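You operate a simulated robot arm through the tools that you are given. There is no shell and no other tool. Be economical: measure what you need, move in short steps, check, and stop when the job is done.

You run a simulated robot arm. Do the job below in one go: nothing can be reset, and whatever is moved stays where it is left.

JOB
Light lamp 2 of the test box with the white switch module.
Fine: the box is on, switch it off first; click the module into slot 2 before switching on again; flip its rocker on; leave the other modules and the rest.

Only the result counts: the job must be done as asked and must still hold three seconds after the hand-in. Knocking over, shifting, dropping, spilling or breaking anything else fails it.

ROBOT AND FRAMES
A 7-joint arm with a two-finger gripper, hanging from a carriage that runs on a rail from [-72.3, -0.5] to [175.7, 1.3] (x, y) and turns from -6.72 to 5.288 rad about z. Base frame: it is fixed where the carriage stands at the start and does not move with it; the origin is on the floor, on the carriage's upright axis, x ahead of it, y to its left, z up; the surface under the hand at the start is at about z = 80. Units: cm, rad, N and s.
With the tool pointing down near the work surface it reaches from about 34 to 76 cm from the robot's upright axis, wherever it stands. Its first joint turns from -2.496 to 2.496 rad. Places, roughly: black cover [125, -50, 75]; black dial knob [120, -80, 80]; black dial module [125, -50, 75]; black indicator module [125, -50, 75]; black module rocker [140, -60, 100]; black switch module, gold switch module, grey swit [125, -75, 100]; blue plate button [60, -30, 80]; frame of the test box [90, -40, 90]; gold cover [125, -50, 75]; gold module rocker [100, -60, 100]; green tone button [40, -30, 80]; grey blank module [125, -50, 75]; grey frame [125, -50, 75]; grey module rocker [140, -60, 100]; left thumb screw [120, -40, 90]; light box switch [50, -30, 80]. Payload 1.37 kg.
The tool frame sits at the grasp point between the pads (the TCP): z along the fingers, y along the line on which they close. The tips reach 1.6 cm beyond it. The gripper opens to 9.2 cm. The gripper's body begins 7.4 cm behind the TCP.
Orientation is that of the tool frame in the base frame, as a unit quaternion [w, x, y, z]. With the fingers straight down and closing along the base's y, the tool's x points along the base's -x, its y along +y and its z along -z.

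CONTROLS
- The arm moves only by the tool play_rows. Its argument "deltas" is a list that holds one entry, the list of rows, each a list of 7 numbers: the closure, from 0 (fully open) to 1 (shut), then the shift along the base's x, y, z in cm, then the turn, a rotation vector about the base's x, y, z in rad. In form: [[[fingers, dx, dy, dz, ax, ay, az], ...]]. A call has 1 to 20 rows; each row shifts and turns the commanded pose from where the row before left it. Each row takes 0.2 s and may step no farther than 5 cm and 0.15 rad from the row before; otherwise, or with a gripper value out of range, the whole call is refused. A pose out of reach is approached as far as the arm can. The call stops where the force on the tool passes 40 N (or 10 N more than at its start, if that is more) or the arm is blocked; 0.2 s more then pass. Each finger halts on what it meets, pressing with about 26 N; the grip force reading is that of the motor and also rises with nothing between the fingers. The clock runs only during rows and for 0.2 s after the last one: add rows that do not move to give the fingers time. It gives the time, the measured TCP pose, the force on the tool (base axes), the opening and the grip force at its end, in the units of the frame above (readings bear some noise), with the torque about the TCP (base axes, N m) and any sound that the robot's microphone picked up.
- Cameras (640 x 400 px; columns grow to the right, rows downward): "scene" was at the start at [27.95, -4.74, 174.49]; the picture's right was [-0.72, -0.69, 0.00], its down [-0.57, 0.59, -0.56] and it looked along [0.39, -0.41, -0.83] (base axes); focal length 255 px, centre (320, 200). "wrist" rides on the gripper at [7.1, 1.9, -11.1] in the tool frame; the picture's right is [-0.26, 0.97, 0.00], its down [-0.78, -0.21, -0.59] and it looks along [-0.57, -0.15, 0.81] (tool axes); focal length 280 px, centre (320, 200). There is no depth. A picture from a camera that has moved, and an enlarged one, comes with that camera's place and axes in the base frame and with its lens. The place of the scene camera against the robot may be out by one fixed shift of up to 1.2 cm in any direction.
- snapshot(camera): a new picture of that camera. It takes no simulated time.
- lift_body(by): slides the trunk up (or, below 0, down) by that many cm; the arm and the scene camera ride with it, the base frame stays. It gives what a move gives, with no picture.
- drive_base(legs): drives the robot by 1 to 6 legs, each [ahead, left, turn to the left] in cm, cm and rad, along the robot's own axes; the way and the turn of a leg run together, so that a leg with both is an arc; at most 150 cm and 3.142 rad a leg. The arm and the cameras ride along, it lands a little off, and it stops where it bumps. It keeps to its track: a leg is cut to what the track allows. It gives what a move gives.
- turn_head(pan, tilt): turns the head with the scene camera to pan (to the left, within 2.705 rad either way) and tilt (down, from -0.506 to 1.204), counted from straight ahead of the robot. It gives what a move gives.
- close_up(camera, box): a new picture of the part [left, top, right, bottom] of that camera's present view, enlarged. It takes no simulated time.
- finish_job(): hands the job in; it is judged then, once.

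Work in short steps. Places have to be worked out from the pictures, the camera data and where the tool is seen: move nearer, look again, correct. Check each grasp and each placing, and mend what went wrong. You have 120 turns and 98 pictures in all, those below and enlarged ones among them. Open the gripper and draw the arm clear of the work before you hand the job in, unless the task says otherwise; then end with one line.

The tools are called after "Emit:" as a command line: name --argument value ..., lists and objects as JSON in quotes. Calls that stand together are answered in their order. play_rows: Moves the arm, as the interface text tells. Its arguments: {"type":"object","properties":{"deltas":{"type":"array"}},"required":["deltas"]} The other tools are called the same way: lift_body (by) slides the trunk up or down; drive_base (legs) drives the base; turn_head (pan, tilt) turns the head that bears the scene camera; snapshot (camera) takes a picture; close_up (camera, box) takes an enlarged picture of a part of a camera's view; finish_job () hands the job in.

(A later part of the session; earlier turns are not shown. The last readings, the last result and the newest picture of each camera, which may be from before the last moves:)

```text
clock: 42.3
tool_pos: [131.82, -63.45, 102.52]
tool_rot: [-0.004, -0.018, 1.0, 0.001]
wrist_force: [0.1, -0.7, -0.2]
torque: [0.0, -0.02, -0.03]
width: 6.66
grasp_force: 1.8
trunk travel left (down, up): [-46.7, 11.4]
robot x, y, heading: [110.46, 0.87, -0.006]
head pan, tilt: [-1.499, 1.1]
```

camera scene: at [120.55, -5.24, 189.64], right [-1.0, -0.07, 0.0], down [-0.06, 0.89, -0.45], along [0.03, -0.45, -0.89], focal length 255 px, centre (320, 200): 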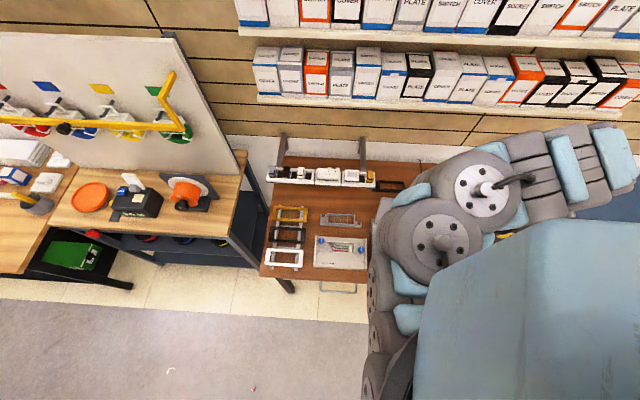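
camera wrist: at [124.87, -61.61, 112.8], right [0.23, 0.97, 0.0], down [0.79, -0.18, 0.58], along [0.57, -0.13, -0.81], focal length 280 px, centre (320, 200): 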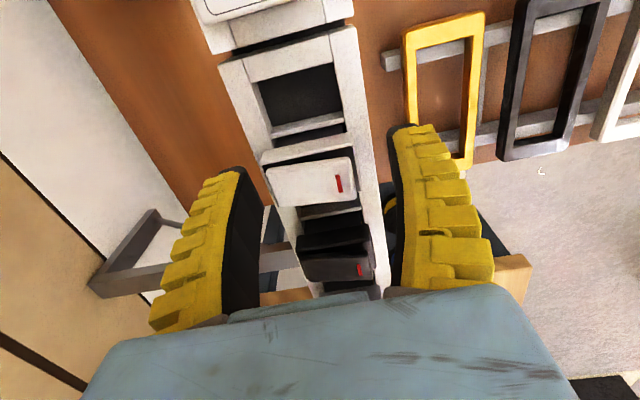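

Back at z 102.5 with more reach. Continue descending to contact.

Emit:
play_rows --deltas '[[[0.3, 0, -0.1, -0.5, 0, 0, 0], [0.3, 0, 0, -0.4, 0, 0, 0], [0.3, 0, 0, -0.3, 0, 0, 0], [0.3, 0, 0, -0.3, 0, 0, 0], [0.3, 0, 0, -0.3, 0, 0, 0], [0.3, 0, 0, -0.3, 0, 0, 0], [0.3, 0, 0, 0, 0, 0, 0]]]'

Emit:
close_up --camera "wrist" --box '[180, 60, 440, 240]'

```text
clock: 43.9
tool_pos: [131.64, -63.65, 100.51]
tool_rot: [-0.005, -0.019, 1.0, 0.001]
wrist_force: [-0.2, -0.3, 0.2]
torque: [0.04, 0.07, 0.01]
width: 6.65
grasp_force: 1.5
trunk travel left (down, up): [-46.7, 11.4]
robot x, y, heading: [110.13, 0.64, -0.011]
head pan, tilt: [-1.499, 1.1]
```

```text
2.22 times, centred on (310, 150) of wrist
camera zoom: at [124.67, -61.92, 111.65], right [0.23, 0.97, 0.0], down [0.79, -0.18, 0.58], along [0.57, -0.13, -0.81], focal length 623 px, centre (342, 311)
```

zoom: 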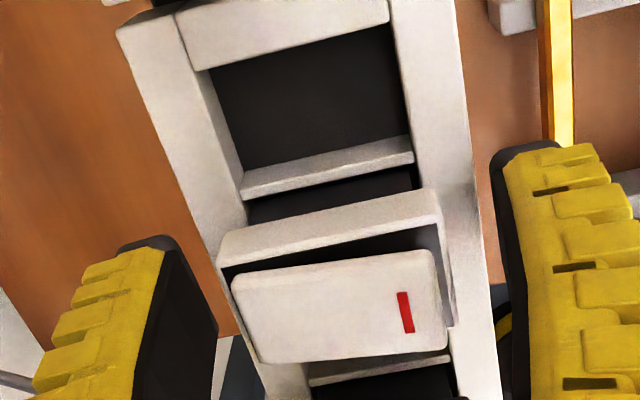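

Tips (z≈98.9) may already be outside below the rail tops. I raise, narrow to ~5.3 cm so the tips are above the rails, then descend to feel the rail.

Emit:
play_rows --deltas '[[[0.3, 0.2, 0.1, 1.2, 0, 0, 0], [0.43, 0, 0, 0, 0, 0, 0], [0.43, 0, 0, 0, 0, 0, 0], [0.43, 0, 0, -0.3, 0, 0, 0], [0.43, 0, 0, -0.3, 0, 0, 0], [0.43, 0, 0, -0.2, 0, 0, 0], [0.43, 0, 0, -0.2, 0, 0, 0], [0.43, 0, 0, 0, 0, 0, 0]]]'

Emit:
close_up --camera "wrist" --box '[200, 80, 420, 220]'

```text
clock: 45.7
tool_pos: [132.02, -63.3, 100.78]
tool_rot: [-0.005, -0.018, 1.0, 0.002]
wrist_force: [0.3, 0.6, 0.3]
torque: [-0.02, 0.0, 0.02]
width: 5.53
grasp_force: 2.3
trunk travel left (down, up): [-46.7, 11.4]
robot x, y, heading: [110.2, 0.96, -0.007]
head pan, tilt: [-1.499, 1.1]
```

```text
2.86 times, centred on (310, 150) of wrist
camera zoom: at [124.93, -61.72, 111.94], right [0.23, 0.97, 0.0], down [0.79, -0.18, 0.58], along [0.57, -0.13, -0.81], focal length 801 px, centre (349, 343)
```

zoom: 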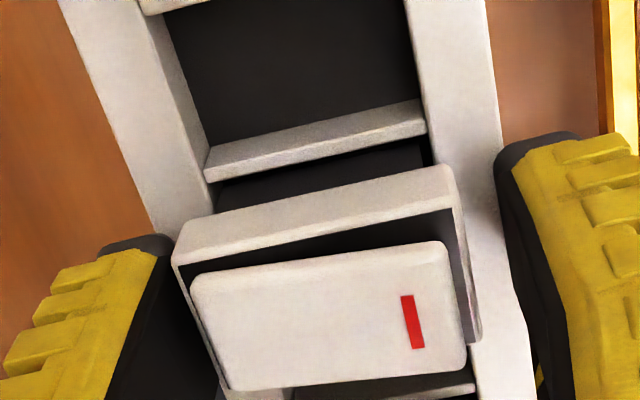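

The module's body stands about 1 cm above the rails with the pads alongside. Keep going down in fine steps until the tips touch the rails.

Emit:
play_rows --deltas '[[[0.43, 0, 0, -0.2, 0, 0, 0], [0.43, 0, 0, -0.2, 0, 0, 0], [0.43, 0, 0, -0.2, 0, 0, 0], [0.43, 0, 0, -0.2, 0, 0, 0], [0.43, 0, 0, -0.2, 0, 0, 0], [0.43, 0, 0, 0, 0, 0, 0]]]'

Emit:
close_up --camera "wrist" --box '[200, 80, 420, 220]'

```text
clock: 47.1
tool_pos: [132.07, -63.88, 100.2]
tool_rot: [-0.003, -0.018, 1.0, -0.002]
wrist_force: [0.5, -0.7, 18.9]
torque: [-0.57, -0.11, -0.17]
width: 4.36
grasp_force: 27.4
trunk travel left (down, up): [-46.7, 11.4]
robot x, y, heading: [109.95, 1.01, -0.002]
head pan, tilt: [-1.499, 1.1]
stopped in row 6: the force on the tool passed its limit at 47 N (the readings are from after the stop); the commanded pose is now the measured one
```

```text
2.86 times, centred on (310, 150) of wrist
camera zoom: at [125.02, -62.16, 111.18], right [0.23, 0.97, 0.0], down [0.79, -0.18, 0.58], along [0.57, -0.14, -0.81], focal length 801 px, centre (349, 343)
```

zoom: 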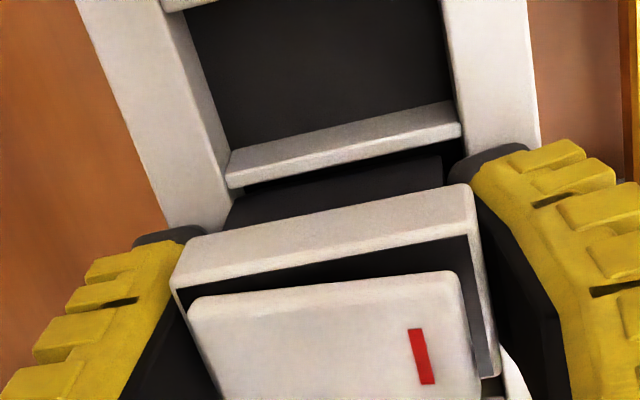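

Tips touched the rails (z≈98.6) and the pads are now on the module, width 4.36. I ease up 0.2 cm and close firmly.

Emit:
play_rows --deltas '[[[0.43, 0, 0, 0.3, 0, 0, 0], [0.6, 0, 0, 0, 0, 0, 0], [1, 0, 0, 0, 0, 0, 0], [1, 0, 0, 0, 0, 0, 0]]]'

Emit:
play_rows --deltas '[[[1, 0, 0, 0.5, 0, 0, 0], [1, 0, 0, 0.7, 0, 0, 0], [1, 0, 0, 1.0, 0, 0, 0], [1, 0, 0, 2.0, 0, 0, 0], [1, 0, 0, 2.0, 0, 0, 0], [1, 0, 0, 0, 0, 0, 0]]]'

Emit:
close_up --camera "wrist" --box '[180, 60, 440, 240]'

```text
clock: 48.1
tool_pos: [132.03, -63.63, 100.22]
tool_rot: [-0.004, -0.018, 1.0, 0.001]
wrist_force: [1.6, -1.4, 3.5]
torque: [-0.07, 0.0, -0.01]
width: 4.28
grasp_force: 25.5
trunk travel left (down, up): [-46.7, 11.4]
robot x, y, heading: [109.67, 0.98, -0.001]
head pan, tilt: [-1.499, 1.1]
```

```text
clock: 49.5
tool_pos: [132.13, -63.54, 106.48]
tool_rot: [-0.003, -0.017, 1.0, 0.0]
wrist_force: [0.4, -0.2, -0.5]
torque: [-0.03, -0.01, 0.01]
width: 4.2
grasp_force: 25.7
trunk travel left (down, up): [-46.7, 11.4]
robot x, y, heading: [110.38, 0.87, -0.0]
head pan, tilt: [-1.499, 1.1]
```

```text
2.22 times, centred on (310, 150) of wrist
camera zoom: at [125.04, -61.9, 117.51], right [0.23, 0.97, 0.0], down [0.79, -0.18, 0.58], along [0.57, -0.13, -0.81], focal length 623 px, centre (342, 311)
```

zoom: 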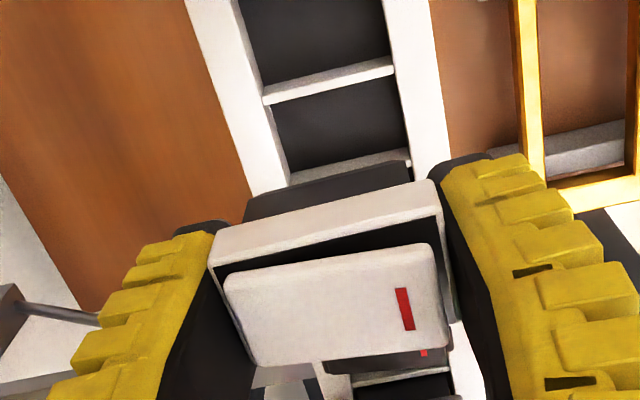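

The module is held (width 4.2, grip 26 N). I raise the trunk, move back over the bench, then drive the carriage on a bit for comfortable reach to the box.

Emit:
lift_body --by 10

Emit:
play_rows --deltas '[[[1, -3, 1, 1, 0, 0, 0], [1, -4, 1, 0, 0, 0, 0], [1, -4, 1, 0, 0, 0, 0], [1, -4, 1, 0, 0, 0, 0], [1, -4, 1, 0, 0, 0, 0], [1, -4, 0, 0, 0, 0, 0], [1, 0, 0, 0, 0, 0, 0]]]'

Emit:
drive_base --legs '[[13, 0, 0]]'

```text
clock: 50.9
tool_pos: [132.07, -63.55, 116.35]
tool_rot: [-0.003, -0.019, 1.0, 0.001]
wrist_force: [-0.1, -0.3, -0.3]
torque: [0.02, -0.01, -0.01]
width: 4.16
grasp_force: 26.1
trunk travel left (down, up): [-56.7, 1.4]
robot x, y, heading: [109.98, 0.92, -0.002]
head pan, tilt: [-1.499, 1.1]
```

```text
clock: 52.5
tool_pos: [109.09, -58.22, 117.8]
tool_rot: [-0.003, -0.017, 1.0, 0.001]
wrist_force: [0.7, 0.1, -0.2]
torque: [-0.02, 0.02, 0.01]
width: 4.2
grasp_force: 26.0
trunk travel left (down, up): [-56.7, 1.4]
robot x, y, heading: [110.29, 0.79, -0.0]
head pan, tilt: [-1.499, 1.1]
```

```text
clock: 53.7
tool_pos: [121.87, -58.22, 117.95]
tool_rot: [-0.004, -0.016, 1.0, 0.001]
wrist_force: [0.0, -0.7, -0.6]
torque: [-0.02, -0.03, 0.01]
width: 4.16
grasp_force: 26.2
trunk travel left (down, up): [-56.7, 1.4]
robot x, y, heading: [122.97, 1.25, -0.007]
head pan, tilt: [-1.499, 1.1]
```

Now over to the box, arriving above slot 2 at a safe height.

Emit:
play_rows --deltas '[[[1, -3.8, 2.5, 0, 0, 0, 0], [1, -3.8, 2.5, 0, 0, 0, 0], [1, -3.8, 2.5, 0, 0, 0, 0], [1, -3.8, 2.5, 0, 0, 0, 0], [1, -3.8, 2.5, 0, 0, 0, 0], [1, -3.8, 2.5, -1.5, 0, 0, 0], [1, -3.8, 2.5, -1.5, 0, 0, 0], [1, -3.8, 2.5, -2, 0, 0, 0], [1, -2, 1.3, -3, 0, 0, 0], [1, 0, 0, -3, 0, 0, 0], [1, 0, 0, 0, 0, 0, 0]]]'

Emit:
snapshot --camera "wrist"

```text
clock: 56.1
tool_pos: [89.31, -36.97, 107.11]
tool_rot: [-0.003, -0.017, 1.0, 0.001]
wrist_force: [-0.6, -0.3, -0.8]
torque: [-0.01, 0.02, -0.02]
width: 4.18
grasp_force: 25.6
trunk travel left (down, up): [-56.7, 1.4]
robot x, y, heading: [123.09, 1.21, -0.006]
head pan, tilt: [-1.499, 1.1]
```

```text
57 pictures are left
camera wrist: at [82.34, -35.31, 118.19], right [0.23, 0.97, 0.0], down [0.79, -0.19, 0.58], along [0.57, -0.13, -0.81], focal length 280 px, centre (320, 200)
```

wrist: 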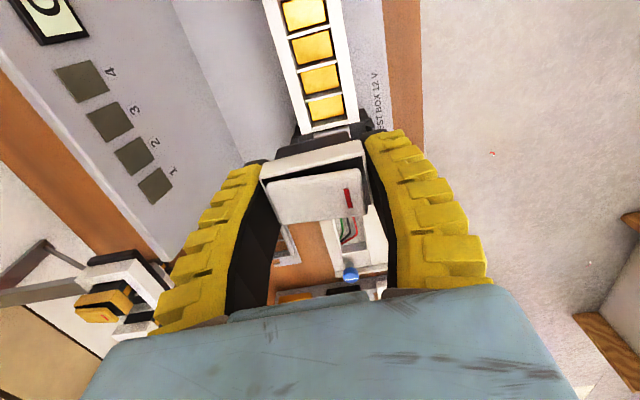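

Lamp numbers 1–4 on the panel line up with the slots; slot 2 is the third yellow window from the top in this view, centre ≈ [89.0, -36.8]. I descend 8 cm and compare again.

Emit:
play_rows --deltas '[[[1, 0, 0, -3, 0, 0, 0], [1, 0, 0, -3, 0, 0, 0], [1, 0, 0, -2, 0, 0, 0], [1, 0, 0, 0, 0, 0, 0]]]'

Emit:
close_up --camera "wrist" --box '[190, 40, 450, 220]'

```text
clock: 57.1
tool_pos: [89.56, -37.04, 99.0]
tool_rot: [-0.005, -0.017, 1.0, 0.001]
wrist_force: [-0.2, -0.4, -1.2]
torque: [-0.01, -0.02, -0.01]
width: 4.18
grasp_force: 26.2
trunk travel left (down, up): [-56.7, 1.4]
robot x, y, heading: [122.44, 0.89, -0.005]
head pan, tilt: [-1.499, 1.1]
```

```text
2.22 times, centred on (320, 130) of wrist
camera zoom: at [82.5, -35.39, 110.09], right [0.23, 0.97, 0.0], down [0.79, -0.19, 0.58], along [0.57, -0.13, -0.81], focal length 623 px, centre (320, 356)
```

zoom: 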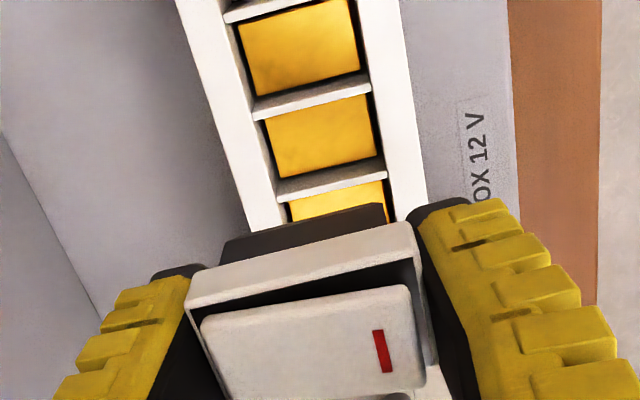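

Yaw matches. To learn how the module sits in the fingers I need a second viewpoint: turn the head toward the box.

Emit:
turn_head --pan -2.62 --tilt 0.95

Emit:
snapshot --camera "scene"

```text
clock: 58.5
tool_pos: [89.61, -37.08, 98.97]
tool_rot: [-0.003, -0.016, 1.0, 0.001]
wrist_force: [0.0, 0.8, -0.3]
torque: [-0.05, 0.04, -0.03]
width: 4.16
grasp_force: 26.1
trunk travel left (down, up): [-56.7, 1.4]
robot x, y, heading: [122.93, 1.16, -0.007]
head pan, tilt: [-2.62, 0.949]
```

```text
55 pictures are left
camera scene: at [139.52, -2.41, 190.66], right [-0.49, 0.87, 0.0], down [0.71, 0.4, -0.58], along [-0.51, -0.29, -0.81], focal length 255 px, centre (320, 200)
```

scene: 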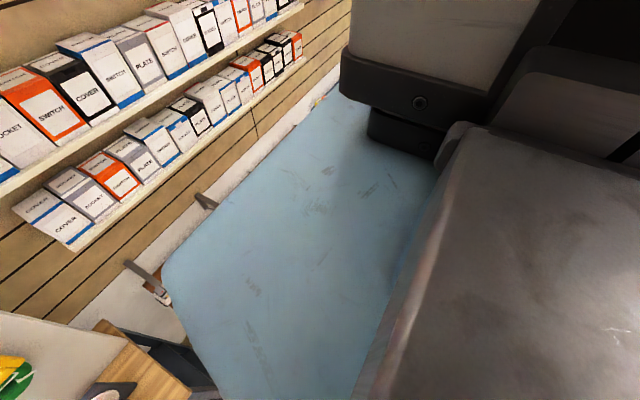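

The robot's own body blocks that view. From perspective ratios I estimate the module body bottom ≈3 cm below TCP and its centre within 0.1–0.2 cm of TCP. I shift -0.5 in x, +0.25 in y and descend to compare directly with the slot.

Emit:
play_rows --deltas '[[[1, -0.5, 0.25, -2, 0, 0, 0], [1, 0, 0, -2, 0, 0, 0], [1, 0, 0, -2, 0, 0, 0], [1, 0, 0, 0, 0, 0, 0]]]'

Emit:
close_up --camera "wrist" --box '[190, 40, 450, 220]'

```text
clock: 59.5
tool_pos: [88.8, -36.75, 93.0]
tool_rot: [-0.004, -0.017, 1.0, 0.001]
wrist_force: [0.3, 0.2, -0.6]
torque: [0.02, -0.01, -0.01]
width: 4.12
grasp_force: 26.6
trunk travel left (down, up): [-56.7, 1.4]
robot x, y, heading: [122.63, 0.71, -0.001]
head pan, tilt: [-2.62, 0.949]
```

```text
2.22 times, centred on (320, 130) of wrist
camera zoom: at [81.84, -35.1, 104.12], right [0.23, 0.97, 0.0], down [0.79, -0.19, 0.58], along [0.57, -0.13, -0.81], focal length 623 px, centre (320, 356)
```

zoom: 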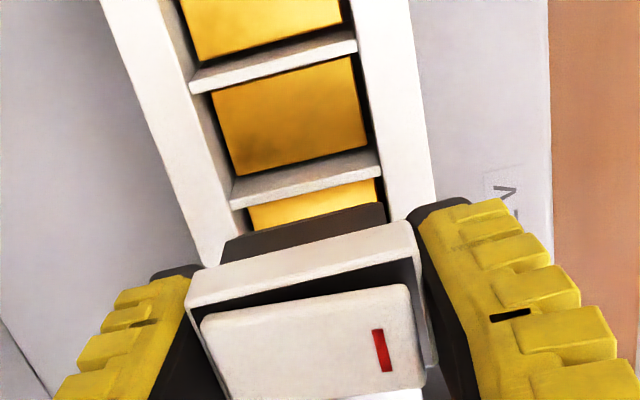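

Body and slot agree in y; in x the body's back edge would land on the divider between slots 2 and 3, so I shift +0.45 in x and lower 2 cm.

Emit:
play_rows --deltas '[[[1, 0.45, -0.03, -1, 0, 0, 0], [1, 0, 0, -1, 0, 0, 0], [1, 0, 0, 0, 0, 0, 0]]]'

Emit:
close_up --camera "wrist" --box '[220, 60, 420, 200]'

```text
clock: 60.3
tool_pos: [89.45, -36.79, 90.9]
tool_rot: [-0.003, -0.016, 1.0, 0.001]
wrist_force: [0.4, 0.6, -0.7]
torque: [-0.02, -0.04, -0.01]
width: 4.1
grasp_force: 25.9
trunk travel left (down, up): [-56.7, 1.4]
robot x, y, heading: [122.8, 0.56, -0.005]
head pan, tilt: [-2.62, 0.949]
```

```text
2.86 times, centred on (320, 130) of wrist
camera zoom: at [82.44, -35.14, 102.08], right [0.23, 0.97, 0.0], down [0.79, -0.19, 0.58], along [0.57, -0.13, -0.81], focal length 801 px, centre (320, 400)
```

zoom: 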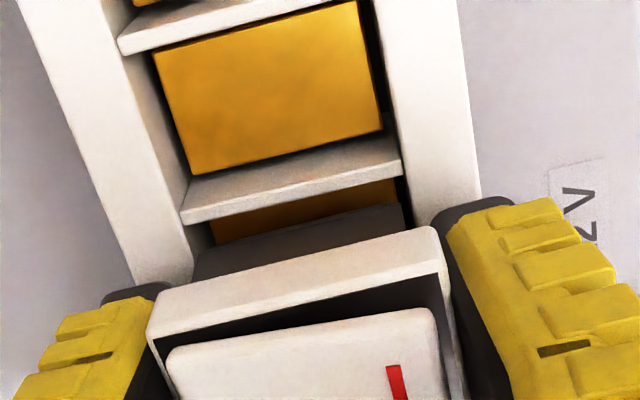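

Body is nicely lined up just past the divider. I lower in 0.3 cm steps, watching the force.

Emit:
play_rows --deltas '[[[1, 0, -0.05, -0.3, 0, 0, 0], [1, 0, 0, -0.3, 0, 0, 0], [1, 0, 0, -0.3, 0, 0, 0], [1, 0, 0, -0.3, 0, 0, 0], [1, 0, 0, 0, 0, 0, 0]]]'

Emit:
close_up --camera "wrist" --box '[220, 60, 420, 200]'

```text
clock: 61.5
tool_pos: [89.55, -36.64, 90.63]
tool_rot: [-0.004, -0.017, 1.0, 0.0]
wrist_force: [-3.3, 0.1, 1.7]
torque: [-0.01, 0.04, -0.06]
width: 4.17
grasp_force: 26.2
out of reach, approached as far as the arm can: row 2, 3
trunk travel left (down, up): [-56.7, 1.4]
robot x, y, heading: [122.78, 0.55, -0.003]
head pan, tilt: [-2.62, 0.949]
```

```text
2.86 times, centred on (320, 130) of wrist
camera zoom: at [82.55, -35.02, 101.81], right [0.23, 0.97, 0.0], down [0.79, -0.19, 0.58], along [0.57, -0.13, -0.81], focal length 801 px, centre (320, 400)
```

zoom: 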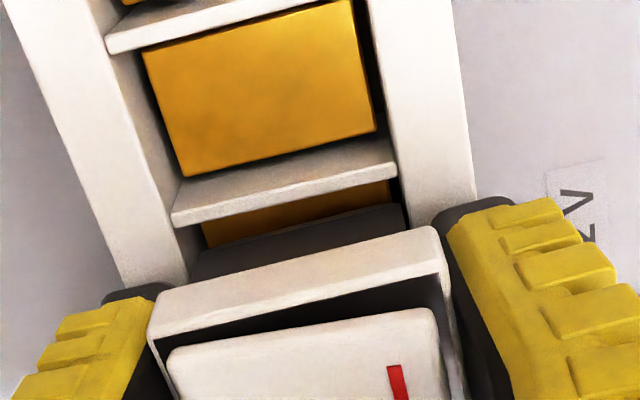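

Downward reach limit again; raise the tool 10 cm and lower the trunk 8 cm.

Emit:
play_rows --deltas '[[[1, 0, 0, 2, 0, 0, 0], [1, 0, 0, 4, 0, 0, 0], [1, 0, 0, 4, 0, 0, 0], [1, 0, 0, 0, 0, 0, 0]]]'

Emit:
lift_body --by -8

Emit:
close_up --camera "wrist" --box '[220, 60, 420, 200]'

```text
clock: 62.5
tool_pos: [89.42, -36.67, 100.6]
tool_rot: [-0.004, -0.019, 1.0, 0.001]
wrist_force: [-0.5, -0.3, -0.3]
torque: [0.02, -0.02, 0.01]
width: 4.15
grasp_force: 26.6
trunk travel left (down, up): [-56.7, 1.4]
robot x, y, heading: [123.07, 0.97, -0.008]
head pan, tilt: [-2.62, 0.949]
```

```text
clock: 63.6
tool_pos: [89.45, -36.55, 92.68]
tool_rot: [-0.003, -0.016, 1.0, 0.001]
wrist_force: [0.4, 0.2, -1.3]
torque: [0.01, 0.04, -0.03]
width: 4.12
grasp_force: 25.5
trunk travel left (down, up): [-48.7, 9.4]
robot x, y, heading: [122.71, 0.75, -0.002]
head pan, tilt: [-2.62, 0.949]
```

```text
2.86 times, centred on (320, 130) of wrist
camera zoom: at [82.42, -34.92, 103.8], right [0.23, 0.97, 0.0], down [0.79, -0.19, 0.58], along [0.57, -0.13, -0.81], focal length 801 px, centre (320, 400)
```

zoom: 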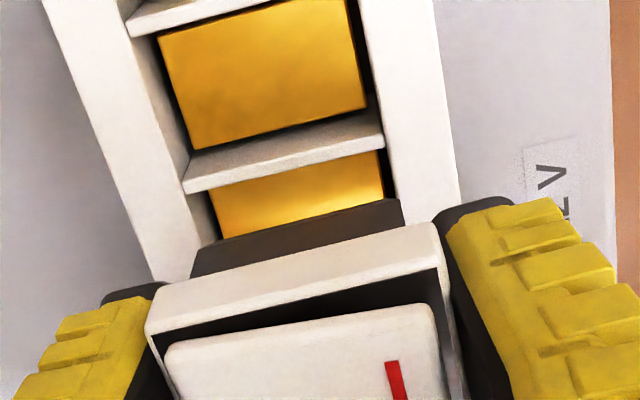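

Tool drifted +0.2 in y; correct and continue descending with force watch.

Emit:
play_rows --deltas '[[[1, 0, -0.25, -0.7, 0, 0, 0], [1, 0, 0, -0.7, 0, 0, 0], [1, 0, 0, -0.5, 0, 0, 0], [1, 0, 0, -0.3, 0, 0, 0], [1, 0, 0, 0, 0, 0, 0]]]'

Emit:
close_up --camera "wrist" --box '[220, 60, 420, 200]'

```text
clock: 64.8
tool_pos: [89.42, -36.76, 90.53]
tool_rot: [-0.005, -0.017, 1.0, 0.002]
wrist_force: [-0.3, 0.6, -0.2]
torque: [0.02, -0.01, 0.0]
width: 4.14
grasp_force: 26.1
trunk travel left (down, up): [-48.7, 9.4]
robot x, y, heading: [122.97, 0.67, -0.002]
head pan, tilt: [-2.62, 0.949]
```

```text
2.86 times, centred on (320, 130) of wrist
camera zoom: at [82.47, -35.07, 101.62], right [0.23, 0.97, 0.0], down [0.79, -0.19, 0.58], along [0.57, -0.13, -0.81], focal length 801 px, centre (320, 400)
```

zoom: 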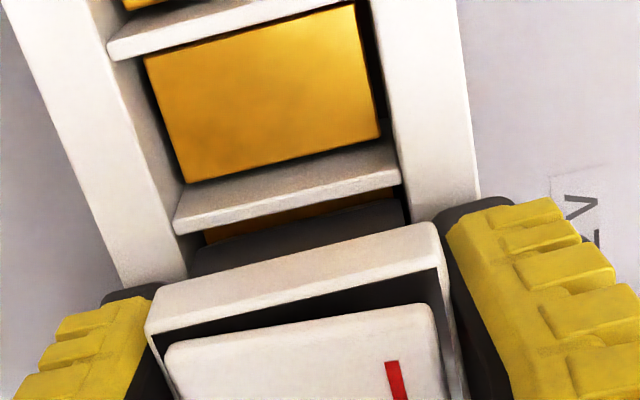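

Still aligned. Continue lowering.

Emit:
play_rows --deltas '[[[1, 0, -0.03, -0.3, 0, 0, 0], [1, 0, 0, -0.3, 0, 0, 0], [1, 0, 0, -0.3, 0, 0, 0], [1, 0, 0, 0, 0, 0, 0]]]'

Emit:
close_up --camera "wrist" --box '[220, 60, 420, 200]'

```text
clock: 65.5
tool_pos: [89.5, -36.88, 90.07]
tool_rot: [-0.002, -0.016, 1.0, 0.001]
wrist_force: [7.3, 5.0, 29.6]
torque: [0.25, -0.11, 0.11]
width: 4.25
grasp_force: 26.2
trunk travel left (down, up): [-48.7, 9.4]
robot x, y, heading: [122.73, 1.0, -0.001]
head pan, tilt: [-2.62, 0.949]
stopped in row 3: the force on the tool passed its limit at 45 N (the readings are from after the stop); the commanded pose is now the measured one
```

```text
2.86 times, centred on (320, 130) of wrist
camera zoom: at [82.32, -35.19, 101.19], right [0.23, 0.97, 0.0], down [0.79, -0.19, 0.58], along [0.57, -0.13, -0.81], focal length 801 px, centre (320, 400)
```

zoom: 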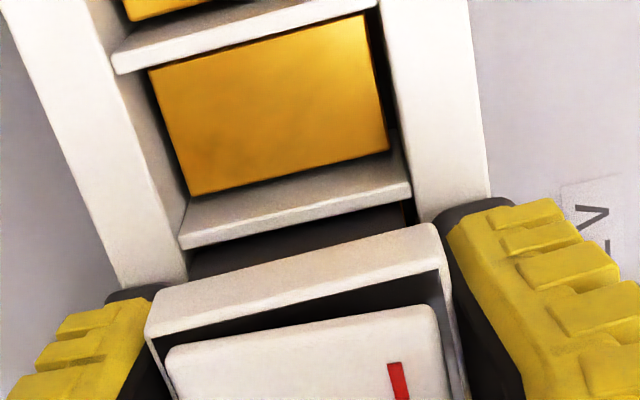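

Contact at z 90.1 with reaction toward +x/+y: the body's edge sits on the divider/rail. I back off 0.4, shift +0.12 x and +0.1 y, and retry.

Emit:
play_rows --deltas '[[[1, 0, 0, 0.4, 0, 0, 0], [1, 0.12, 0.1, 0, 0, 0, 0], [1, 0, 0, -0.2, 0, 0, 0], [1, 0, 0, -0.2, 0, 0, 0], [1, 0, 0, -0.2, 0, 0, 0], [1, 0, 0, -0.2, 0, 0, 0], [1, 0, 0, 0, 0, 0, 0]]]'

Emit:
close_up --camera "wrist" --box '[220, 60, 420, 200]'

```text
clock: 66.8
tool_pos: [89.37, -37.01, 90.14]
tool_rot: [-0.005, -0.017, 1.0, -0.001]
wrist_force: [6.9, 6.7, 23.5]
torque: [0.39, -0.19, 0.04]
width: 4.26
grasp_force: 26.0
trunk travel left (down, up): [-48.7, 9.4]
robot x, y, heading: [123.47, 0.79, -0.005]
head pan, tilt: [-2.62, 0.949]
stopped in row 6: the force on the tool passed its limit at 46 N (the readings are from after the stop); the commanded pose is now the measured one
```

```text
2.86 times, centred on (320, 130) of wrist
camera zoom: at [82.34, -35.25, 101.23], right [0.23, 0.97, 0.0], down [0.79, -0.19, 0.58], along [0.57, -0.14, -0.81], focal length 801 px, centre (320, 400)
```

zoom: 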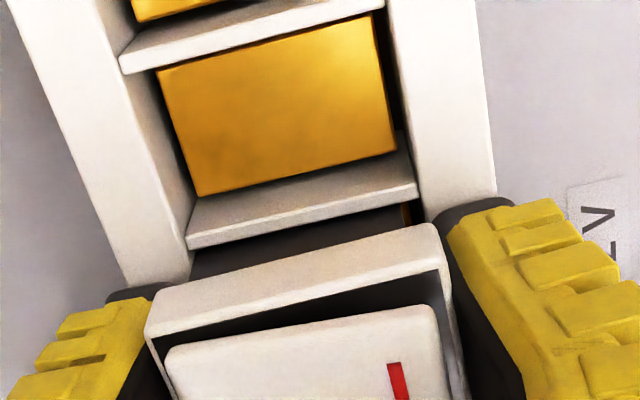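

Still catching on the divider and the -y rail. Raise 0.5, shift +0.25 x, +0.2 y and check before lowering.

Emit:
play_rows --deltas '[[[1, 0, 0, 0.5, 0, 0, 0], [1, 0.25, 0.2, 0, 0, 0, 0], [1, 0, 0, 0, 0, 0, 0]]]'

Emit:
close_up --camera "wrist" --box '[220, 60, 420, 200]'

```text
clock: 67.5
tool_pos: [89.64, -36.71, 90.37]
tool_rot: [-0.004, -0.017, 1.0, 0.0]
wrist_force: [-2.6, 0.6, -1.2]
torque: [0.01, 0.06, -0.08]
width: 4.13
grasp_force: 25.8
trunk travel left (down, up): [-48.7, 9.4]
robot x, y, heading: [122.7, 0.99, -0.004]
head pan, tilt: [-2.62, 0.949]
```

```text
2.86 times, centred on (320, 130) of wrist
camera zoom: at [82.58, -34.99, 101.58], right [0.23, 0.97, 0.0], down [0.79, -0.19, 0.58], along [0.57, -0.14, -0.81], focal length 801 px, centre (320, 400)
```

zoom: 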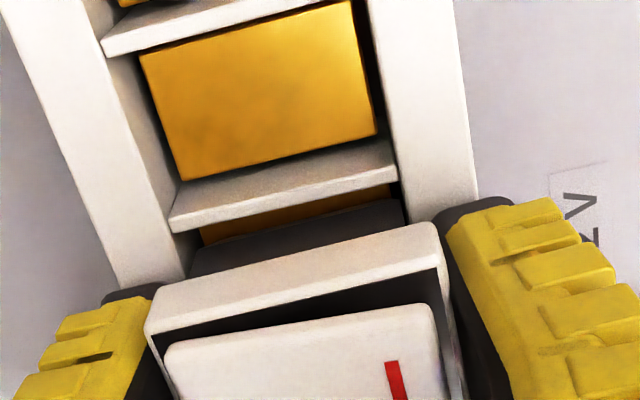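

Gap now clear at the divider; small -x reaction hints the ideal x is ~89.52. Nudge -0.1 x, -0.08 y and press down.

Emit:
play_rows --deltas '[[[1, -0.1, -0.08, 0, 0, 0, 0], [1, 0, 0, -0.15, 0, 0, 0], [1, 0, 0, -0.15, 0, 0, 0], [1, 0, 0, -0.15, 0, 0, 0], [1, 0, 0, -0.15, 0, 0, 0], [1, 0, 0, -0.15, 0, 0, 0], [1, 0, 0, -0.15, 0, 0, 0], [1, 0, 0, 0, 0, 0, 0]]]'

Emit:
close_up --camera "wrist" --box '[220, 60, 420, 200]'

```text
clock: 68.8
tool_pos: [89.5, -36.9, 89.97]
tool_rot: [-0.004, -0.016, 1.0, -0.001]
wrist_force: [7.2, 7.1, 26.8]
torque: [0.37, -0.17, 0.03]
width: 4.26
grasp_force: 25.5
trunk travel left (down, up): [-48.7, 9.4]
robot x, y, heading: [122.66, 0.72, -0.006]
head pan, tilt: [-2.62, 0.949]
stopped in row 6: the force on the tool passed its limit at 43 N (the readings are from after the stop); the commanded pose is now the measured one
```

```text
2.86 times, centred on (320, 130) of wrist
camera zoom: at [82.44, -35.12, 101.21], right [0.23, 0.97, 0.0], down [0.79, -0.19, 0.58], along [0.57, -0.14, -0.81], focal length 801 px, centre (320, 400)
```

zoom: 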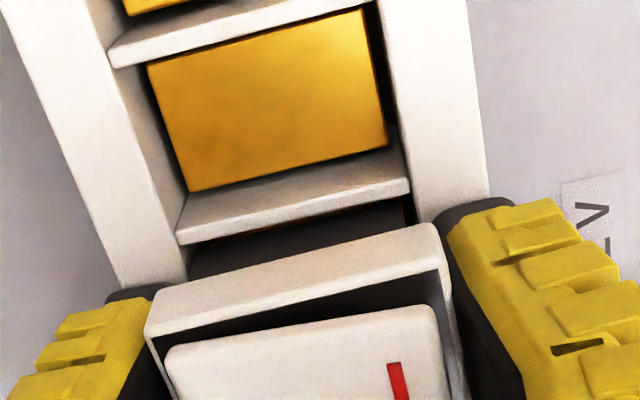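

Geometry now matches the rack case: the tips rest on the frame's rails (fingers spread to 4.26 on contact), so the body is probably in the slot and needs pushing from above. I relieve the load, open slowly and check that it stands.

Emit:
play_rows --deltas '[[[1, 0, 0, 0.1, 0, 0, 0], [0.5, 0, 0, 0, 0, 0, 0], [0.4, 0, 0, 0, 0, 0, 0], [0.35, 0, 0, 0, 0, 0, 0]]]'

Emit:
close_up --camera "wrist" --box '[200, 60, 440, 220]'

```text
clock: 69.8
tool_pos: [89.55, -36.85, 90.06]
tool_rot: [-0.004, -0.016, 1.0, 0.0]
wrist_force: [-0.3, -0.1, 0.4]
torque: [0.01, 0.01, 0.01]
width: 6.21
grasp_force: 1.5
trunk travel left (down, up): [-48.7, 9.4]
robot x, y, heading: [123.0, 1.36, -0.004]
head pan, tilt: [-2.62, 0.949]
```

```text
2.50 times, centred on (320, 140) of wrist
camera zoom: at [82.52, -35.1, 101.19], right [0.23, 0.97, 0.0], down [0.79, -0.18, 0.58], along [0.57, -0.14, -0.81], focal length 701 px, centre (320, 350)
```

zoom: 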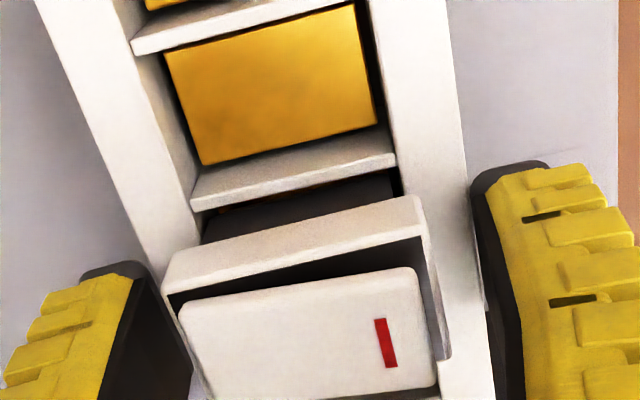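

It stands upright. I raise 8 cm to view it in the slot.

Emit:
play_rows --deltas '[[[0.35, 0, 0, 2, 0, 0, 0], [0.35, 0, 0, 3, 0, 0, 0], [0.35, -4, 0, 3, 0, 0, 0], [0.35, -3, 0, 1, 0, 0, 0], [0.35, 0, 0, 0, 0, 0, 0]]]'

Emit:
close_up --camera "wrist" --box '[240, 60, 440, 200]'

```text
clock: 71.0
tool_pos: [82.74, -36.99, 98.86]
tool_rot: [-0.004, -0.016, 1.0, -0.001]
wrist_force: [-0.3, -0.6, -0.5]
torque: [-0.03, -0.07, -0.01]
width: 6.24
grasp_force: 1.8
trunk travel left (down, up): [-48.7, 9.4]
robot x, y, heading: [122.82, 1.07, -0.004]
head pan, tilt: [-2.62, 0.949]
```

```text
2.86 times, centred on (340, 130) of wrist
camera zoom: at [75.67, -35.24, 110.04], right [0.23, 0.97, 0.0], down [0.79, -0.19, 0.58], along [0.57, -0.14, -0.81], focal length 801 px, centre (263, 400)
```

zoom: 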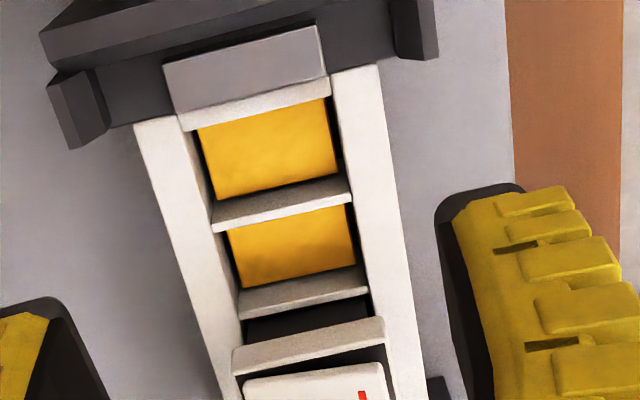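

The module is in the third window (slot 2), standing proud as it did on the rack. I'll press it down with part-closed fingers (gap ≈2.5) on both ends of its face.

Emit:
play_rows --deltas '[[[0.78, 3.5, 0.1, 0, 0, 0, 0], [0.78, 3.4, 0.05, 0, 0, 0, 0], [0.78, 0, 0, -2, 0, 0, 0], [0.78, 0, 0, -2, 0, 0, 0], [0.78, 0, 0, -1, 0, 0, 0], [0.78, 0, 0, 0, 0, 0, 0]]]'

Emit:
close_up --camera "wrist" --box '[200, 60, 440, 220]'

```text
clock: 72.4
tool_pos: [89.49, -36.66, 93.99]
tool_rot: [-0.004, -0.016, 1.0, -0.001]
wrist_force: [-0.2, -0.2, -0.2]
torque: [-0.02, -0.01, 0.0]
width: 2.41
grasp_force: 2.8
trunk travel left (down, up): [-48.7, 9.4]
robot x, y, heading: [123.14, 0.88, -0.009]
head pan, tilt: [-2.62, 0.949]
```

```text
2.50 times, centred on (320, 140) of wrist
camera zoom: at [82.55, -35.05, 105.16], right [0.23, 0.97, 0.0], down [0.79, -0.19, 0.58], along [0.57, -0.14, -0.81], focal length 701 px, centre (320, 350)
```

zoom: 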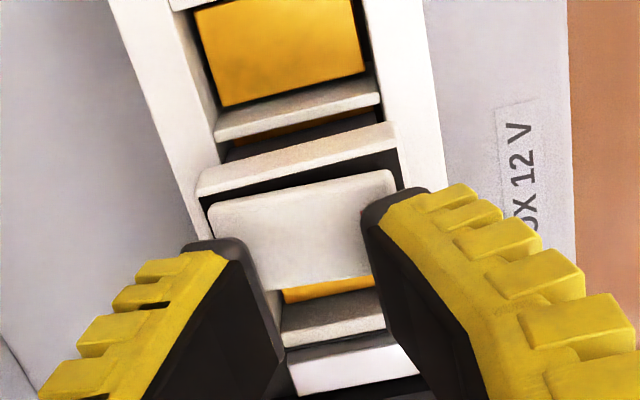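

Tips are above both ends. Press down in small steps.

Emit:
play_rows --deltas '[[[0.78, 0, -0.1, -0.5, 0, 0, 0], [0.78, 0, 0, -0.4, 0, 0, 0], [0.78, 0, 0, -0.3, 0, 0, 0], [0.78, 0, 0, -0.3, 0, 0, 0], [0.78, 0, 0, -0.3, 0, 0, 0], [0.78, 0, 0, -0.3, 0, 0, 0], [0.78, 0, 0, -0.3, 0, 0, 0], [0.78, 0, 0, -0.3, 0, 0, 0]]]'

Emit:
close_up --camera "wrist" --box '[200, 60, 440, 220]'

```text
clock: 74.2
tool_pos: [89.12, -36.98, 91.63]
tool_rot: [-0.005, -0.016, 1.0, -0.003]
wrist_force: [3.1, 0.1, 27.4]
torque: [0.05, -0.05, 0.03]
width: 2.13
grasp_force: 0.1
trunk travel left (down, up): [-48.7, 9.4]
robot x, y, heading: [122.95, 0.6, -0.002]
head pan, tilt: [-2.62, 0.949]
```

```text
2.50 times, centred on (320, 140) of wrist
camera zoom: at [82.19, -35.36, 102.71], right [0.23, 0.97, -0.01], down [0.79, -0.18, 0.58], along [0.56, -0.14, -0.81], focal length 701 px, centre (320, 350)
```

zoom: 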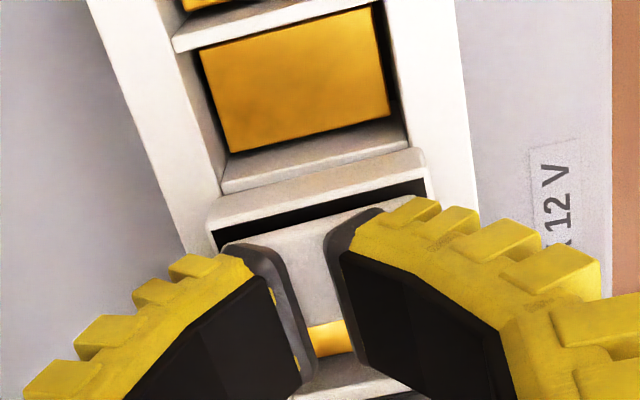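

The flange has come down to the divider (27 N now). Keep pressing.

Emit:
play_rows --deltas '[[[0.78, 0.1, 0, -0.2, 0, 0, 0], [0.78, 0, 0, -0.2, 0, 0, 0], [0.78, 0, 0, -0.2, 0, 0, 0], [0.78, 0, 0, -0.2, 0, 0, 0], [0.78, 0, 0, -0.2, 0, 0, 0]]]'

Emit:
close_up --camera "wrist" --box '[200, 60, 440, 220]'

```text
clock: 74.7
tool_pos: [89.11, -37.28, 91.33]
tool_rot: [-0.008, -0.018, 1.0, -0.005]
wrist_force: [2.0, -2.1, 28.9]
torque: [0.14, -0.02, 0.02]
width: 0.59
grasp_force: 26.3
trunk travel left (down, up): [-48.7, 9.4]
robot x, y, heading: [122.91, 1.36, -0.003]
head pan, tilt: [-2.62, 0.949]
stopped in row 2: the force on the tool passed its limit at 45 N (the readings are from after the stop); the commanded pose is now the measured one
```

```text
2.50 times, centred on (320, 140) of wrist
camera zoom: at [82.19, -35.54, 102.67], right [0.23, 0.97, -0.01], down [0.8, -0.18, 0.58], along [0.56, -0.14, -0.82], focal length 701 px, centre (320, 350)
```

zoom: 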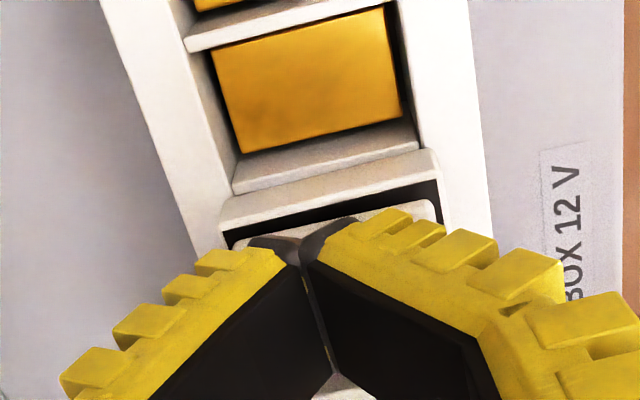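

The fingers closed at the stop. Lift clear and inspect how the module sits.

Emit:
play_rows --deltas '[[[0.8, 0, 0, 1, 0, 0, 0], [0.3, 0, 0.3, 3, 0, 0, 0], [0.3, -3, 0, 3, 0, 0, 0], [0.3, -2, 0, 2, 0, 0, 0], [0.3, 0, 0, 0, 0, 0, 0]]]'

Emit:
close_up --camera "wrist" --box '[240, 80, 440, 220]'

```text
clock: 75.9
tool_pos: [84.62, -36.25, 100.15]
tool_rot: [-0.005, -0.017, 1.0, -0.001]
wrist_force: [-0.2, 0.1, -0.1]
torque: [0.03, 0.05, 0.01]
width: 6.67
grasp_force: 2.2
trunk travel left (down, up): [-48.7, 9.4]
robot x, y, heading: [122.42, 0.96, -0.006]
head pan, tilt: [-2.62, 0.949]
```

```text
2.86 times, centred on (340, 150) of wrist
camera zoom: at [77.64, -34.62, 111.31], right [0.23, 0.97, -0.01], down [0.79, -0.18, 0.58], along [0.56, -0.14, -0.81], focal length 801 px, centre (263, 343)
```

zoom: 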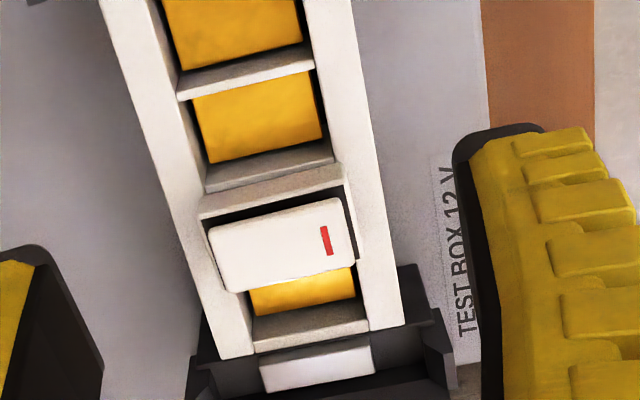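

It went down about 0.5 cm but no click was reported. I press again at both ends and watch the height.

Emit:
play_rows --deltas '[[[0.78, 3, -0.3, -2, 0, 0, 0], [0.78, 2, -0.2, -3, 0, 0, 0], [0.78, 0, 0, -2, 0, 0, 0], [0.78, 0, 0, -0.5, 0, 0, 0], [0.78, 0, 0, 0, 0, 0, 0]]]'

Emit:
play_rows --deltas '[[[0.78, 0, 0, -0.4, 0, 0, 0], [0.78, 0, 0, -0.4, 0, 0, 0], [0.78, 0, 0, -0.5, 0, 0, 0], [0.78, 0, 0, -0.5, 0, 0, 0], [0.78, 0, 0, -0.5, 0, 0, 0]]]'

Emit:
close_up --camera "wrist" --box '[200, 60, 440, 220]'

```text
clock: 77.1
tool_pos: [89.44, -36.83, 92.74]
tool_rot: [-0.005, -0.017, 1.0, -0.001]
wrist_force: [-0.3, -0.9, 0.1]
torque: [-0.02, -0.04, -0.01]
width: 2.44
grasp_force: 3.3
trunk travel left (down, up): [-48.7, 9.4]
robot x, y, heading: [122.81, 0.65, -0.012]
head pan, tilt: [-2.62, 0.949]
```

```text
clock: 78.2
tool_pos: [89.28, -38.02, 91.28]
tool_rot: [-0.009, -0.019, 1.0, -0.009]
wrist_force: [1.5, -5.6, 18.2]
torque: [0.25, -0.08, -0.01]
width: 2.4
grasp_force: 0.0
trunk travel left (down, up): [-48.7, 9.4]
robot x, y, heading: [123.08, 1.21, -0.008]
head pan, tilt: [-2.62, 0.949]
stopped in row 5: the force on the tool passed its limit at 44 N (the readings are from after the stop); the commanded pose is now the measured one
```

```text
2.50 times, centred on (320, 140) of wrist
camera zoom: at [82.36, -36.15, 102.46], right [0.23, 0.97, -0.02], down [0.8, -0.17, 0.58], along [0.56, -0.15, -0.82], focal length 701 px, centre (320, 350)
```

zoom: 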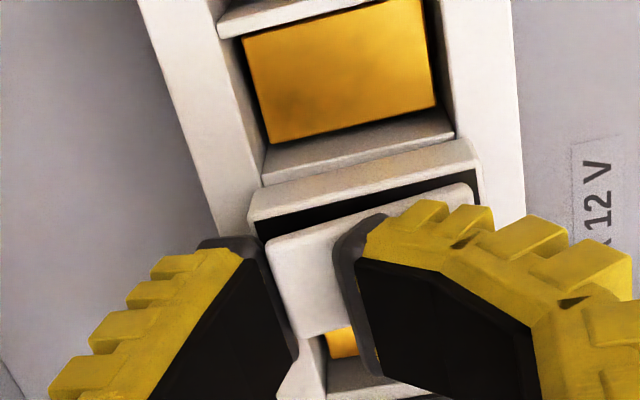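

The fingers slid toward -y down the sloped rocker, so its +y (red-mark) end is up. Lift and inspect from a flatter angle by tilting the tool.

Emit:
play_rows --deltas '[[[0.78, 0, 0, 2, 0, 0, 0], [0.5, 0, 0.5, 4, 0, 0, 0], [0.3, -2, 0.5, 4, 0, 0, 0], [0.3, -4, 0, 2, 0, -0.14, 0], [0.3, -4, 0, 0, 0, -0.14, 0], [0.3, -4, 0, 0, 0, -0.14, 0], [0.3, 0, 0, 0, 0, 0, 0]]]'

Emit:
snapshot --camera "wrist"

```text
clock: 79.8
tool_pos: [81.37, -36.06, 103.61]
tool_rot: [0.115, -0.017, 0.993, -0.009]
wrist_force: [-1.5, 0.7, -0.2]
torque: [-0.09, -0.09, -0.03]
width: 6.68
grasp_force: 1.5
out of reach, approached as far as the arm can: row 5, 6
trunk travel left (down, up): [-48.7, 9.4]
robot x, y, heading: [122.85, 1.25, -0.006]
head pan, tilt: [-2.62, 0.949]
```

```text
38 pictures are left
camera wrist: at [72.03, -34.4, 112.74], right [0.22, 0.97, 0.04], down [0.63, -0.18, 0.75], along [0.74, -0.14, -0.66], focal length 280 px, centre (320, 200)
```

wrist: 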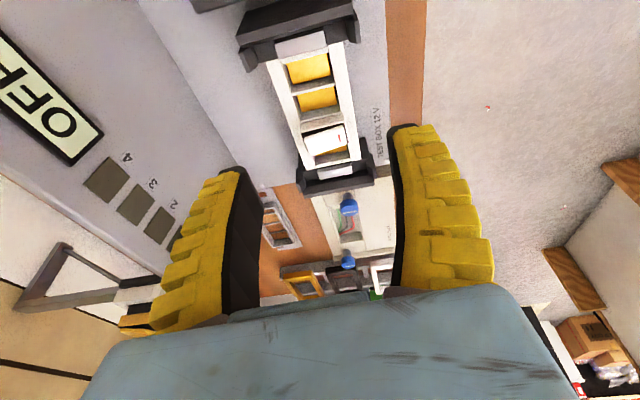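

Emit:
close_up --camera "wrist" --box '[260, 80, 400, 200]'

```text
3.33 times, centred on (330, 140) of wrist
camera zoom: at [72.03, -34.4, 112.74], right [0.22, 0.97, 0.04], down [0.63, -0.18, 0.75], along [0.74, -0.14, -0.66], focal length 935 px, centre (287, 400)
```

zoom: 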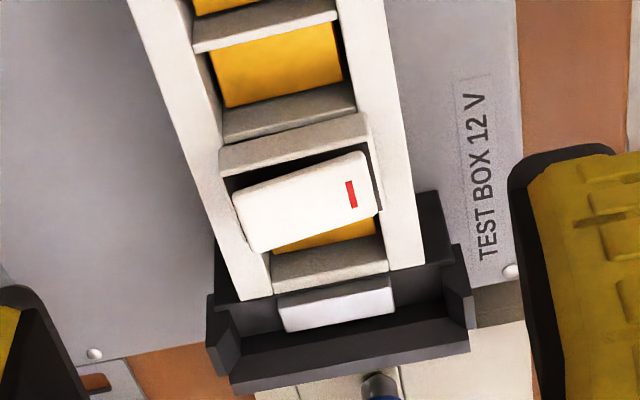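

The flange now sits flush on the rails and covers the divider top, so it's seated (two presses bottomed at the same z 91.3). The rocker's red-mark end now appears down. I untilt and head over to the red button with shut fingers.

Emit:
play_rows --deltas '[[[1, 0, 0, 0, 0, 0.12, 0], [1, 0, 0, 0, 0, 0.11, 0], [1, 0, 0, 0, 0, 0, 0]]]'

```text
clock: 80.6
tool_pos: [81.57, -36.27, 103.46]
tool_rot: [-0.001, -0.018, 1.0, -0.006]
wrist_force: [-0.2, -0.8, -0.4]
torque: [0.06, 0.06, 0.02]
width: 0.02
grasp_force: 26.0
trunk travel left (down, up): [-48.7, 9.4]
robot x, y, heading: [122.55, 1.36, -0.003]
head pan, tilt: [-2.62, 0.949]
```

Upright again. Move above the red button and down to z≈91.

Emit:
play_rows --deltas '[[[1, -3.8, 1.5, 0, 0, 0, 0], [1, -3.8, 1.5, 0, 0, 0, 0], [1, 0, 0, -4, 0, 0, 0], [1, 0, 0, -4, 0, 0, 0], [1, 0, 0, -3.5, 0, 0, 0], [1, 0, 0, 0, 0, 0, 0]]]'

Emit:
close_up --camera "wrist" --box '[220, 80, 420, 205]'

```text
clock: 82.0
tool_pos: [75.64, -33.1, 99.75]
tool_rot: [-0.001, -0.019, 1.0, -0.006]
wrist_force: [0.5, 0.1, -0.1]
torque: [0.02, -0.02, -0.02]
width: 0.0
grasp_force: 25.6
out of reach, approached as far as the arm can: row 3, 4, 5
trunk travel left (down, up): [-48.7, 9.4]
robot x, y, heading: [122.9, 1.15, -0.005]
head pan, tilt: [-2.62, 0.949]
```

```text
3.20 times, centred on (320, 142) of wrist
camera zoom: at [68.45, -31.32, 110.74], right [0.23, 0.97, -0.01], down [0.79, -0.18, 0.59], along [0.57, -0.14, -0.81], focal length 897 px, centre (320, 384)
```

zoom: 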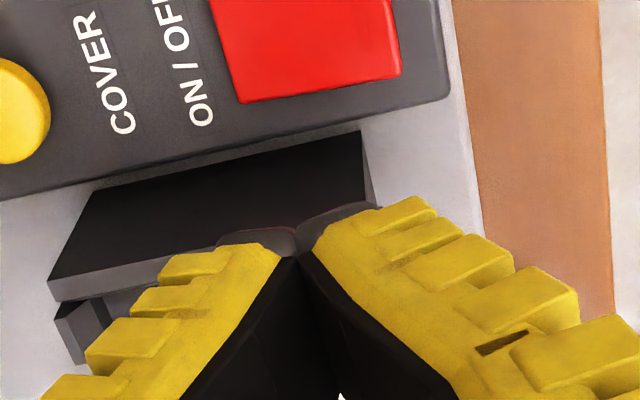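

That's the first joint's angular limit. I move the tool +20 x at height and drive the carriage back 22 cm.

Emit:
play_rows --deltas '[[[1, 0, 0, 4, 0, 0, 0], [1, 3, 0, 3, 0, 0, 0], [1, 4.5, 0, 0, 0, 0, 0], [1, 4.5, 0, 0, 0, 0, 0], [1, 4.5, -0.5, 0, 0, 0, 0], [1, 4.5, -0.5, 0, 0, 0, 0], [1, 0, 0, 0, 0, 0, 0]]]'

Emit:
drive_base --legs '[[-22, 0, 0]]'

```text
clock: 83.6
tool_pos: [96.64, -33.98, 106.35]
tool_rot: [0.0, -0.019, 1.0, -0.006]
wrist_force: [-0.3, 0.0, -0.2]
torque: [0.01, 0.0, 0.01]
width: 0.01
grasp_force: 26.5
trunk travel left (down, up): [-48.7, 9.4]
robot x, y, heading: [123.08, 1.25, -0.003]
head pan, tilt: [-2.62, 0.949]
```

```text
clock: 85.3
tool_pos: [74.79, -34.36, 106.25]
tool_rot: [0.0, -0.019, 1.0, -0.006]
wrist_force: [-0.2, 0.6, -0.3]
torque: [-0.03, -0.02, 0.02]
width: 0.0
grasp_force: 25.9
trunk travel left (down, up): [-48.7, 9.4]
robot x, y, heading: [101.29, 0.79, -0.006]
head pan, tilt: [-2.62, 0.949]
```

Now over the button; adjust and descend.

Emit:
play_rows --deltas '[[[1, -0.8, 1, -3, 0, 0, 0], [1, 0, 0, -4, 0, 0, 0], [1, 0, 0, -4, 0, 0, 0], [1, 0, 0, -3, 0, 0, 0], [1, 0, 0, 0, 0, 0, 0]]]'

Emit:
close_up --camera "wrist" --box '[220, 80, 420, 205]'

```text
clock: 86.5
tool_pos: [73.8, -33.25, 92.31]
tool_rot: [0.0, -0.018, 1.0, -0.006]
wrist_force: [-0.2, 0.1, -0.3]
torque: [-0.04, 0.01, -0.03]
width: 0.0
grasp_force: 25.5
trunk travel left (down, up): [-48.7, 9.4]
robot x, y, heading: [100.57, 0.66, -0.001]
head pan, tilt: [-2.62, 0.949]
```

```text
3.20 times, centred on (320, 142) of wrist
camera zoom: at [66.73, -31.37, 103.4], right [0.23, 0.97, -0.01], down [0.79, -0.18, 0.59], along [0.57, -0.14, -0.81], focal length 897 px, centre (320, 384)
```

zoom: 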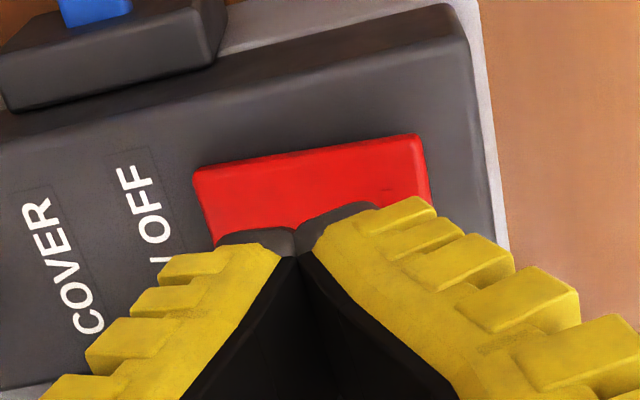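

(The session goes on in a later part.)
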